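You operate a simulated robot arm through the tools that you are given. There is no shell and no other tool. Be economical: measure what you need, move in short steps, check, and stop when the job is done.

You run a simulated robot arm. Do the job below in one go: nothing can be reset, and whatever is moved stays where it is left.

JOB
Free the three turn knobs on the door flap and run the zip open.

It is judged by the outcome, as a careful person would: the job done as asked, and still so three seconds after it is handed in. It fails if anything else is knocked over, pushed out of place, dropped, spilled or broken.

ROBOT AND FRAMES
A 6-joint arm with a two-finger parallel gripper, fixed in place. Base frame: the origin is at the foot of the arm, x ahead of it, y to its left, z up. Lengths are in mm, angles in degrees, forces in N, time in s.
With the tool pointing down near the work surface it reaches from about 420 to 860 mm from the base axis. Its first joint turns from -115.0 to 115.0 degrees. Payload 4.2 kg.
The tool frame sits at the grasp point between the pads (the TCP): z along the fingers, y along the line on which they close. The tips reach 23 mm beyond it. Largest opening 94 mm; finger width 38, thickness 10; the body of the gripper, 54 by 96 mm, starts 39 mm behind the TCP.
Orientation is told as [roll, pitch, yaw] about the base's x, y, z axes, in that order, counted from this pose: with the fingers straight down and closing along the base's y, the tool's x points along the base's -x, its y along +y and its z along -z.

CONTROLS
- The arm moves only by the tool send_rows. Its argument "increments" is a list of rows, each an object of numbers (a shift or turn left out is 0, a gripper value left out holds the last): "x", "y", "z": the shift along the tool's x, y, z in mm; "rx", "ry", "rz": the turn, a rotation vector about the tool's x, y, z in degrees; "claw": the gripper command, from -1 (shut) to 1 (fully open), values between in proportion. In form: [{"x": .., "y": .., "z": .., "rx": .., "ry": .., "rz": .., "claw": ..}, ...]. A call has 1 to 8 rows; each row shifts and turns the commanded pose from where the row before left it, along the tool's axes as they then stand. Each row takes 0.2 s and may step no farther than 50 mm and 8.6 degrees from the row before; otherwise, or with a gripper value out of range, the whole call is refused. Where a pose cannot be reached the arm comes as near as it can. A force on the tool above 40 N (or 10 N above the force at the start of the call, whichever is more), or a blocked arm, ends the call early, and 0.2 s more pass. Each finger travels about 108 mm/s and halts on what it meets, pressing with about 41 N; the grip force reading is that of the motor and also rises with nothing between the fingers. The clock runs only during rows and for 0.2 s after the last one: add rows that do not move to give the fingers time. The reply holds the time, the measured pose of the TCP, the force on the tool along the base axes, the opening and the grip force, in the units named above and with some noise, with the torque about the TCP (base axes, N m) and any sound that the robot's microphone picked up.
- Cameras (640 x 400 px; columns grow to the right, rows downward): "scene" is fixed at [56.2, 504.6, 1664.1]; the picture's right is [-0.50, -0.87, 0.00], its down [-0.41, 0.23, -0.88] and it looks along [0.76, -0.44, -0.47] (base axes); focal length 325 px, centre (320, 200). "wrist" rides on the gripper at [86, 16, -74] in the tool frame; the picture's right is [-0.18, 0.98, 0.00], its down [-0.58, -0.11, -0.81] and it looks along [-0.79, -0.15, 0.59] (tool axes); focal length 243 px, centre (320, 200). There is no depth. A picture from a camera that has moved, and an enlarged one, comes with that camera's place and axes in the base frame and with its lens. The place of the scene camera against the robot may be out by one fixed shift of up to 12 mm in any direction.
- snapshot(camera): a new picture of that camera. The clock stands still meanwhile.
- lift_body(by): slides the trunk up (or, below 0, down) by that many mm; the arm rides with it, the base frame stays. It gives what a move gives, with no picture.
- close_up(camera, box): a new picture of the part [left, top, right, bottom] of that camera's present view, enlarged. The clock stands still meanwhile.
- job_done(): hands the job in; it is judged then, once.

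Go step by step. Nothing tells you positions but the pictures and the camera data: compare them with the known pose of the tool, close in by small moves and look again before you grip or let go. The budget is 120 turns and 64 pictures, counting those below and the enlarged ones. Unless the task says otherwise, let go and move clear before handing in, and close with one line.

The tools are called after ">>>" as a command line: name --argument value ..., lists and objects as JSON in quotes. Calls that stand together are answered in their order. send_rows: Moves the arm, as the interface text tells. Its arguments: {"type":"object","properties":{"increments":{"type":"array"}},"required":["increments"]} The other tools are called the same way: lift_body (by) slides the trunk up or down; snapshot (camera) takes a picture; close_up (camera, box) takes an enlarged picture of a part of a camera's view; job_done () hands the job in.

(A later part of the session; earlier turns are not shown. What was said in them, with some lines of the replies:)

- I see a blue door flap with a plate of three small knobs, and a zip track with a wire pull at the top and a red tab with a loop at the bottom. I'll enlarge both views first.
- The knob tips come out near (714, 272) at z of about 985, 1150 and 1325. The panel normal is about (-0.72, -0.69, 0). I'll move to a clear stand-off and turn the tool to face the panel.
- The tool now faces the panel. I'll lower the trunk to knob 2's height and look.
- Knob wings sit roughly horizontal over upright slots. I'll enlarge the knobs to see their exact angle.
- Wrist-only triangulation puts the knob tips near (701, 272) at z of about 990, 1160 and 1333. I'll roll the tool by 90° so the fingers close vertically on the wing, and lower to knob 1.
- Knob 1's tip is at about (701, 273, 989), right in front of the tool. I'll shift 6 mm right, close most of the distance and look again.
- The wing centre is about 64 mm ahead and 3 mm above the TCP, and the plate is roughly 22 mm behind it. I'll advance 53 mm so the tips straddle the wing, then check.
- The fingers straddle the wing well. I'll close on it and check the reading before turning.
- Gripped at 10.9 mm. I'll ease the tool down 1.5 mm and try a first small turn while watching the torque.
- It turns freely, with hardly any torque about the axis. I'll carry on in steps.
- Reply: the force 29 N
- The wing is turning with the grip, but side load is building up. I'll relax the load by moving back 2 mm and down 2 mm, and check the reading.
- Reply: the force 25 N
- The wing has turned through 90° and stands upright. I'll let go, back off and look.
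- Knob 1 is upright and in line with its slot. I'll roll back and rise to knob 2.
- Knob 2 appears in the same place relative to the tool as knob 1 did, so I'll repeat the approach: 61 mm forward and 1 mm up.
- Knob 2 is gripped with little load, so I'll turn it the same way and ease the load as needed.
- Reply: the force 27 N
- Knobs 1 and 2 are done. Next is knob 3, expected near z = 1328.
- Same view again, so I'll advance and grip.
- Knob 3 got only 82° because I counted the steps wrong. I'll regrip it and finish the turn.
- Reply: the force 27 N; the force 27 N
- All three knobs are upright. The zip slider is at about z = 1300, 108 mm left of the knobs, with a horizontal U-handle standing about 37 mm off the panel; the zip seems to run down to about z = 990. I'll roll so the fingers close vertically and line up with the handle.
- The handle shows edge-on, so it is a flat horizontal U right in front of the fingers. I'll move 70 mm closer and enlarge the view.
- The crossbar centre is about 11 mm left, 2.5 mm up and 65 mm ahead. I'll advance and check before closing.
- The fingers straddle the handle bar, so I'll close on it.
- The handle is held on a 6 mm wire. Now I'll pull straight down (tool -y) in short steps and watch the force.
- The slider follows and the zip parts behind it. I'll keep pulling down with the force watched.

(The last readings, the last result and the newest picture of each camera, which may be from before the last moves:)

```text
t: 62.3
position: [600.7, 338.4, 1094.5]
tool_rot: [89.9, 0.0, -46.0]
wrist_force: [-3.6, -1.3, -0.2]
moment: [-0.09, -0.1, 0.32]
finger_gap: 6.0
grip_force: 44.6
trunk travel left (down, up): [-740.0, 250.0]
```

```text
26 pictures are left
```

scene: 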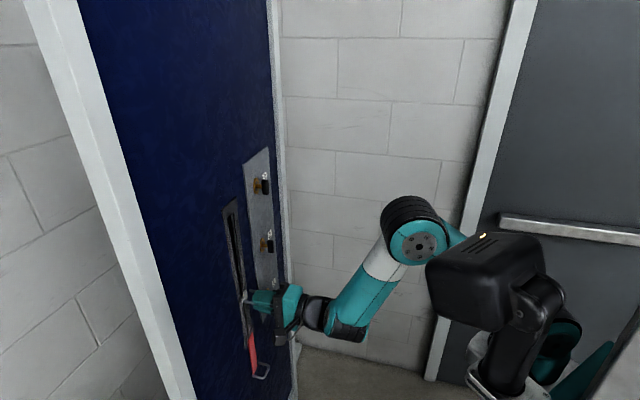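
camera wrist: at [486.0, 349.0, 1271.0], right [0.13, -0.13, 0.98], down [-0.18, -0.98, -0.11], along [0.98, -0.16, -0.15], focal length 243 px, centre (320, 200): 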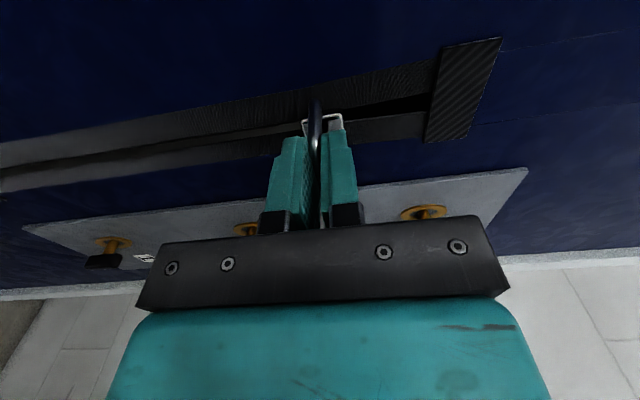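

>>> send_rows --increments '[{"y": -10}, {"y": -10}, {"y": -10}, {"y": -10}, {"y": -10}, {"y": -10}]'

>>> close_up --camera "scene" --box '[190, 200, 350, 400]'

>>> snapshot --camera "wrist"

```text
t: 63.7
position: [601.0, 337.7, 1036.0]
tool_rot: [90.1, 0.1, -46.0]
wrist_force: [-1.5, 6.4, -0.8]
moment: [-0.14, -0.09, -0.2]
finger_gap: 5.9
grip_force: 44.8
trunk travel left (down, up): [-740.0, 250.0]
```

```text
2.00 times, centred on (270, 300) of scene
camera zoom: at [56.2, 504.6, 1664.1], right [-0.5, -0.87, 0.0], down [-0.41, 0.23, -0.88], along [0.76, -0.44, -0.47], focal length 650 px, centre (420, 0)
```

zoom: 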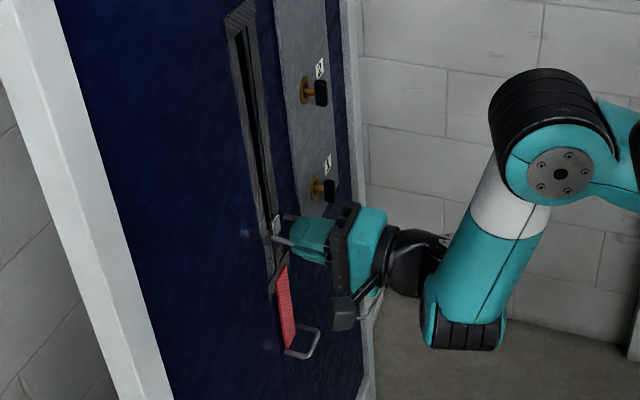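

```text
24 pictures are left
camera wrist: at [485.9, 348.9, 1052.5], right [0.13, -0.13, 0.98], down [-0.18, -0.98, -0.11], along [0.98, -0.16, -0.15], focal length 243 px, centre (320, 200)
```

wrist: 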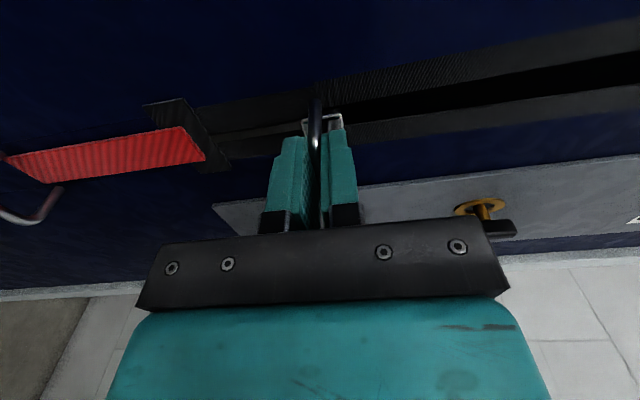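

Only about 40–50 mm of track is left above the bottom stop. I'll continue in small steps until it meets the stop.

>>> send_rows --increments '[{"y": -6}, {"y": -6}, {"y": -6}, {"y": -6}, {"y": -5}]'

>>> send_rows --increments '[{"y": -3}, {"y": -3}, {"y": -3}, {"y": -3}, {"y": -3}, {"y": -3}]'

>>> snapshot --camera "wrist"

>>> close_up --camera "scene" --box '[210, 300, 306, 390]'

```text
t: 64.9
position: [600.3, 338.1, 1006.5]
tool_rot: [89.9, 0.0, -46.1]
wrist_force: [0.2, 4.2, -0.4]
moment: [-0.07, -0.11, -0.44]
finger_gap: 6.0
grip_force: 45.2
trunk travel left (down, up): [-740.0, 250.0]
```

```text
t: 66.3
position: [600.1, 337.9, 987.9]
tool_rot: [89.9, 0.1, -46.1]
wrist_force: [7.7, 0.6, -0.6]
moment: [-0.15, -0.1, -0.37]
finger_gap: 6.0
grip_force: 45.1
trunk travel left (down, up): [-740.0, 250.0]
```

```text
23 pictures are left
camera wrist: at [485.9, 349.0, 1005.7], right [0.13, -0.13, 0.98], down [-0.18, -0.98, -0.11], along [0.98, -0.16, -0.15], focal length 243 px, centre (320, 200)
```

wrist: 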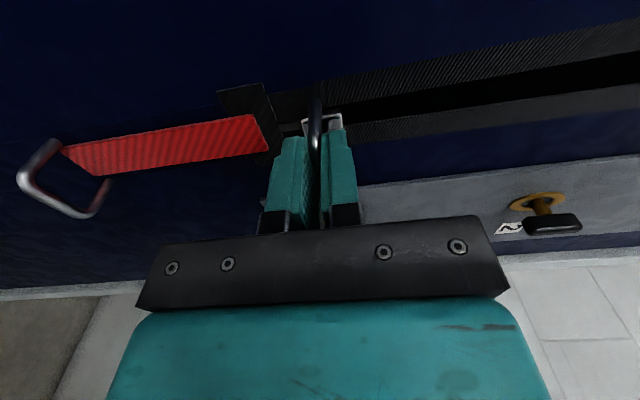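

```text
4.44 times, centred on (258, 345) of scene
camera zoom: at [56.2, 504.6, 1664.1], right [-0.5, -0.87, 0.0], down [-0.41, 0.23, -0.88], along [0.76, -0.44, -0.47], focal length 1444 px, centre (596, -444)
```

zoom: 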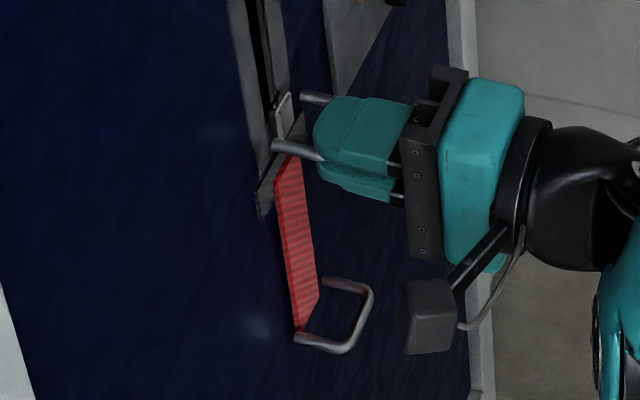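

>>> send_rows --increments '[{"y": -3}, {"y": -3}, {"y": -2}, {"y": -2}, {"y": -2}]'

>>> send_rows --increments '[{"y": -1.5}, {"y": -1.5}, {"y": -1.5}, {"y": -1.5}]'

>>> snapshot --camera "wrist"

```text
t: 67.5
position: [599.4, 339.5, 978.6]
tool_rot: [90.2, 0.1, -46.1]
wrist_force: [3.2, -10.2, 17.4]
moment: [0.07, -0.14, 0.23]
finger_gap: 6.3
grip_force: 44.9
trunk travel left (down, up): [-740.0, 250.0]
```

```text
t: 68.2
position: [600.3, 338.1, 978.0]
tool_rot: [90.5, 0.0, -46.1]
wrist_force: [-15.0, -24.9, 22.7]
moment: [0.28, -0.07, 0.49]
finger_gap: 6.3
grip_force: 44.7
trunk travel left (down, up): [-740.0, 250.0]
stopped in row 3: the force on the tool passed its limit at 42 N (the readings are from after the stop); the commanded pose is now the measured one
```

```text
21 pictures are left
camera wrist: at [485.7, 349.1, 994.2], right [0.12, -0.14, 0.98], down [-0.18, -0.98, -0.11], along [0.98, -0.16, -0.14], focal length 243 px, centre (320, 200)
```

wrist: 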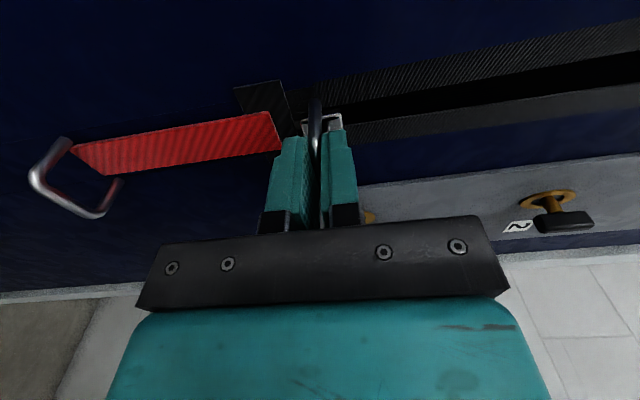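

The slider has met a firm stop right at the bottom block. I'll let go, back straight off and inspect.

>>> send_rows --increments '[{"y": 0.8}, {"claw": 0}, {}, {}, {"z": -20}, {"z": -40}, {"z": -40}]'

>>> close_up --camera "scene" --box '[210, 300, 306, 390]'

>>> snapshot --camera "wrist"

>>> close_up --camera "scene" --box '[190, 140, 330, 320]'

```text
t: 69.8
position: [596.4, 340.2, 984.6]
tool_rot: [90.3, 0.0, -46.1]
wrist_force: [-0.5, 0.2, 0.3]
moment: [0.03, 0.0, -0.01]
finger_gap: 47.0
grip_force: 0.1
out of reach, approached as far as the arm can: row 5, 6, 7
trunk travel left (down, up): [-740.0, 250.0]
```

```text
4.44 times, centred on (258, 345) of scene
camera zoom: at [56.2, 504.6, 1664.1], right [-0.5, -0.87, 0.0], down [-0.41, 0.23, -0.88], along [0.76, -0.44, -0.47], focal length 1444 px, centre (596, -444)
```

zoom: 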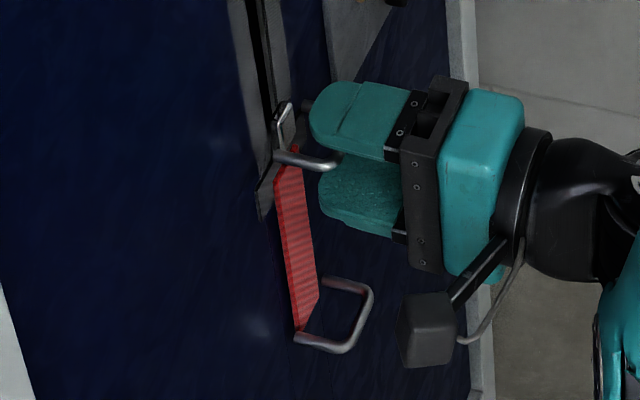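

```text
19 pictures are left
camera wrist: at [482.5, 351.0, 1001.3], right [0.13, -0.14, 0.98], down [-0.18, -0.98, -0.11], along [0.98, -0.16, -0.15], focal length 243 px, centre (320, 200)
```

wrist: 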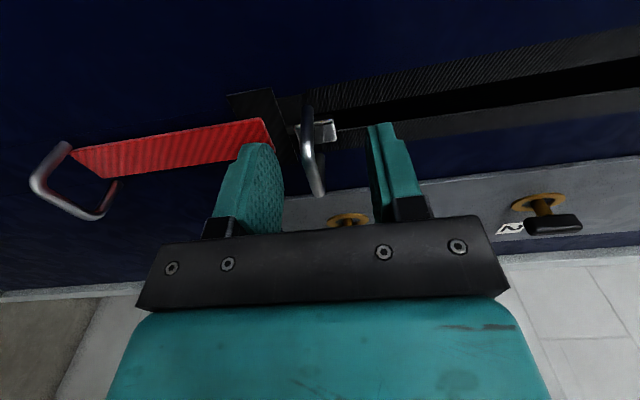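

```text
2.22 times, centred on (260, 230) of scene
camera zoom: at [56.2, 504.6, 1664.1], right [-0.5, -0.87, 0.0], down [-0.41, 0.23, -0.88], along [0.76, -0.44, -0.47], focal length 722 px, centre (453, 133)
```

zoom: 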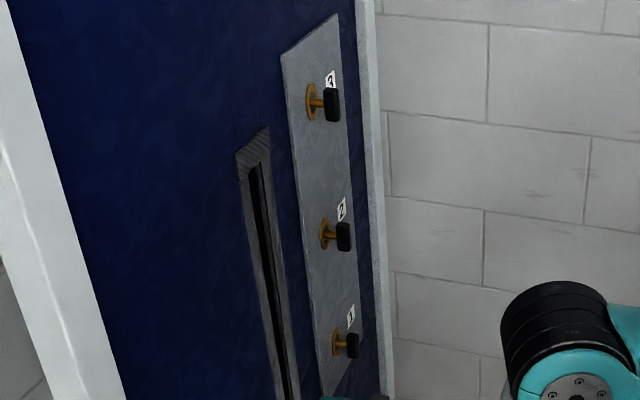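

The zip is fully run down and the knobs are upright. The arm can't fold back any further at this height, so I'll open wide and lower the trunk a little while raising the arm, keeping the handle clear between the fingers.

>>> send_rows --increments '[{"claw": 1}, {}]'

>>> lift_body --by -20

```text
t: 70.4
position: [596.4, 341.3, 984.3]
tool_rot: [90.1, 0.0, -46.2]
wrist_force: [-0.5, -0.1, 0.2]
moment: [0.03, -0.01, 0.02]
finger_gap: 93.9
grip_force: 0.0
trunk travel left (down, up): [-740.0, 250.0]
```

```text
t: 71.1
position: [596.7, 340.6, 965.2]
tool_rot: [90.2, 0.0, -46.2]
wrist_force: [-0.3, 0.7, 0.0]
moment: [-0.04, 0.01, -0.01]
finger_gap: 94.1
grip_force: 0.1
trunk travel left (down, up): [-720.0, 270.0]
```

>>> send_rows --increments '[{"y": 10}, {"y": 10}]'

```text
t: 71.7
position: [596.4, 339.8, 984.2]
tool_rot: [90.1, 0.0, -46.2]
wrist_force: [0.7, 0.7, -0.5]
moment: [0.0, 0.04, 0.01]
finger_gap: 93.9
grip_force: 0.1
trunk travel left (down, up): [-720.0, 270.0]
```

>>> send_rows --increments '[{"z": -8}, {"z": -8}]'

```text
t: 72.3
position: [596.2, 340.5, 984.7]
tool_rot: [90.3, 0.0, -46.1]
wrist_force: [-0.4, -0.3, 0.0]
moment: [0.0, 0.0, 0.0]
finger_gap: 93.9
grip_force: 0.0
out of reach, approached as far as the arm can: row 1, 2
trunk travel left (down, up): [-720.0, 270.0]
```

>>> lift_body --by -35

>>> send_rows --increments '[{"y": 18}, {"y": 17}]'

>>> lift_body --by -35

>>> send_rows --increments '[{"y": 18}, {"y": 17}]'

>>> send_rows --increments '[{"z": -8}, {"z": -8}]'

```text
t: 73.1
position: [596.8, 340.7, 948.5]
tool_rot: [90.2, 0.0, -46.0]
wrist_force: [-0.4, -0.2, 0.1]
moment: [-0.03, -0.02, 0.04]
finger_gap: 93.9
grip_force: 0.2
trunk travel left (down, up): [-685.0, 305.0]
```

```text
t: 73.7
position: [595.5, 339.5, 983.4]
tool_rot: [90.1, 0.0, -46.0]
wrist_force: [0.7, -0.8, -0.6]
moment: [-0.01, 0.0, 0.03]
finger_gap: 93.8
grip_force: 0.0
trunk travel left (down, up): [-685.0, 305.0]
```

```text
t: 74.5
position: [597.5, 338.3, 947.4]
tool_rot: [90.2, -0.1, -46.1]
wrist_force: [-0.4, 0.1, 0.1]
moment: [-0.03, -0.02, 0.0]
finger_gap: 94.1
grip_force: 0.2
trunk travel left (down, up): [-650.0, 340.0]
```

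```text
t: 75.0
position: [597.4, 337.7, 981.8]
tool_rot: [90.1, 0.0, -46.0]
wrist_force: [-0.1, -0.2, 0.7]
moment: [0.03, 0.02, -0.02]
finger_gap: 93.9
grip_force: 0.0
trunk travel left (down, up): [-650.0, 340.0]
```

```text
t: 75.7
position: [585.0, 327.1, 984.0]
tool_rot: [90.2, -0.1, -46.0]
wrist_force: [0.2, -0.9, -0.6]
moment: [-0.01, -0.03, 0.02]
finger_gap: 94.2
grip_force: 0.1
trunk travel left (down, up): [-650.0, 340.0]
```

It works, and the arm can back away now. I'll repeat once more and withdraw fully.

>>> lift_body --by -35

>>> send_rows --increments '[{"y": 17}, {"y": 17}, {"z": -10}, {"z": -10}, {"z": -10}, {"z": -10}]'

>>> snapshot --camera "wrist"

```text
t: 76.4
position: [584.8, 327.0, 948.9]
tool_rot: [90.1, -0.1, -46.2]
wrist_force: [-0.1, -0.7, -0.3]
moment: [0.02, -0.04, -0.02]
finger_gap: 94.1
grip_force: 0.1
trunk travel left (down, up): [-615.0, 375.0]
```

```text
t: 77.8
position: [557.0, 301.5, 983.9]
tool_rot: [90.3, -0.5, -46.1]
wrist_force: [-0.1, -0.1, -0.5]
moment: [-0.01, -0.01, -0.03]
finger_gap: 94.3
grip_force: 0.0
trunk travel left (down, up): [-615.0, 375.0]
```

```text
17 pictures are left
camera wrist: at [443.1, 312.7, 999.9], right [0.12, -0.13, 0.98], down [-0.18, -0.98, -0.11], along [0.98, -0.16, -0.14], focal length 243 px, centre (320, 200)
```

wrist: 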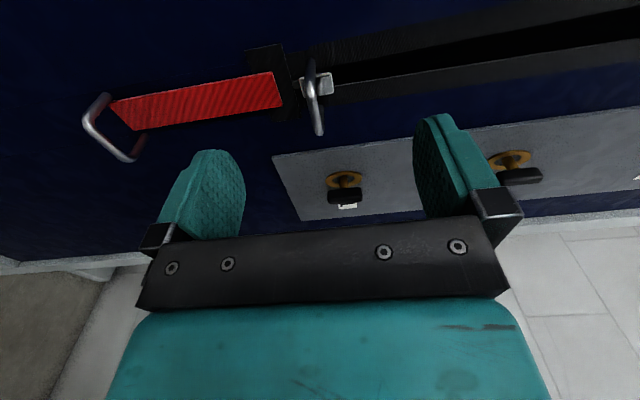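

The gripper is clear of everything. I'll move off a little further and take one last look.

>>> send_rows --increments '[{"y": 20}, {"y": 20}, {"y": 20}, {"z": -20}, {"z": -20}]'

>>> close_up --camera "scene" --box '[180, 140, 340, 390]'

```text
t: 79.0
position: [526.9, 272.0, 1043.0]
tool_rot: [90.3, -0.1, -46.2]
wrist_force: [0.4, 0.1, 0.3]
moment: [0.01, 0.0, 0.08]
finger_gap: 94.2
grip_force: 0.0
trunk travel left (down, up): [-615.0, 375.0]
```

```text
1.60 times, centred on (260, 265) of scene
camera zoom: at [56.2, 504.6, 1664.1], right [-0.5, -0.87, 0.0], down [-0.41, 0.23, -0.88], along [0.76, -0.44, -0.47], focal length 520 px, centre (416, 96)
```

zoom: 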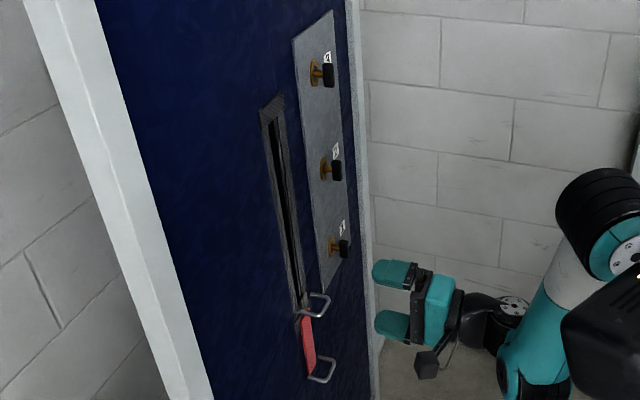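

All three knobs stand upright in line with their slots, the slider is at the bottom stop with the zip open above it, and the arm is clear. I'm handing the job in.

>>> job_done

```text
The job is handed in.
```

The three turn knobs are turned in line with their slots, the zip is run open to its bottom stop, and the arm is clear; nothing else was moved.
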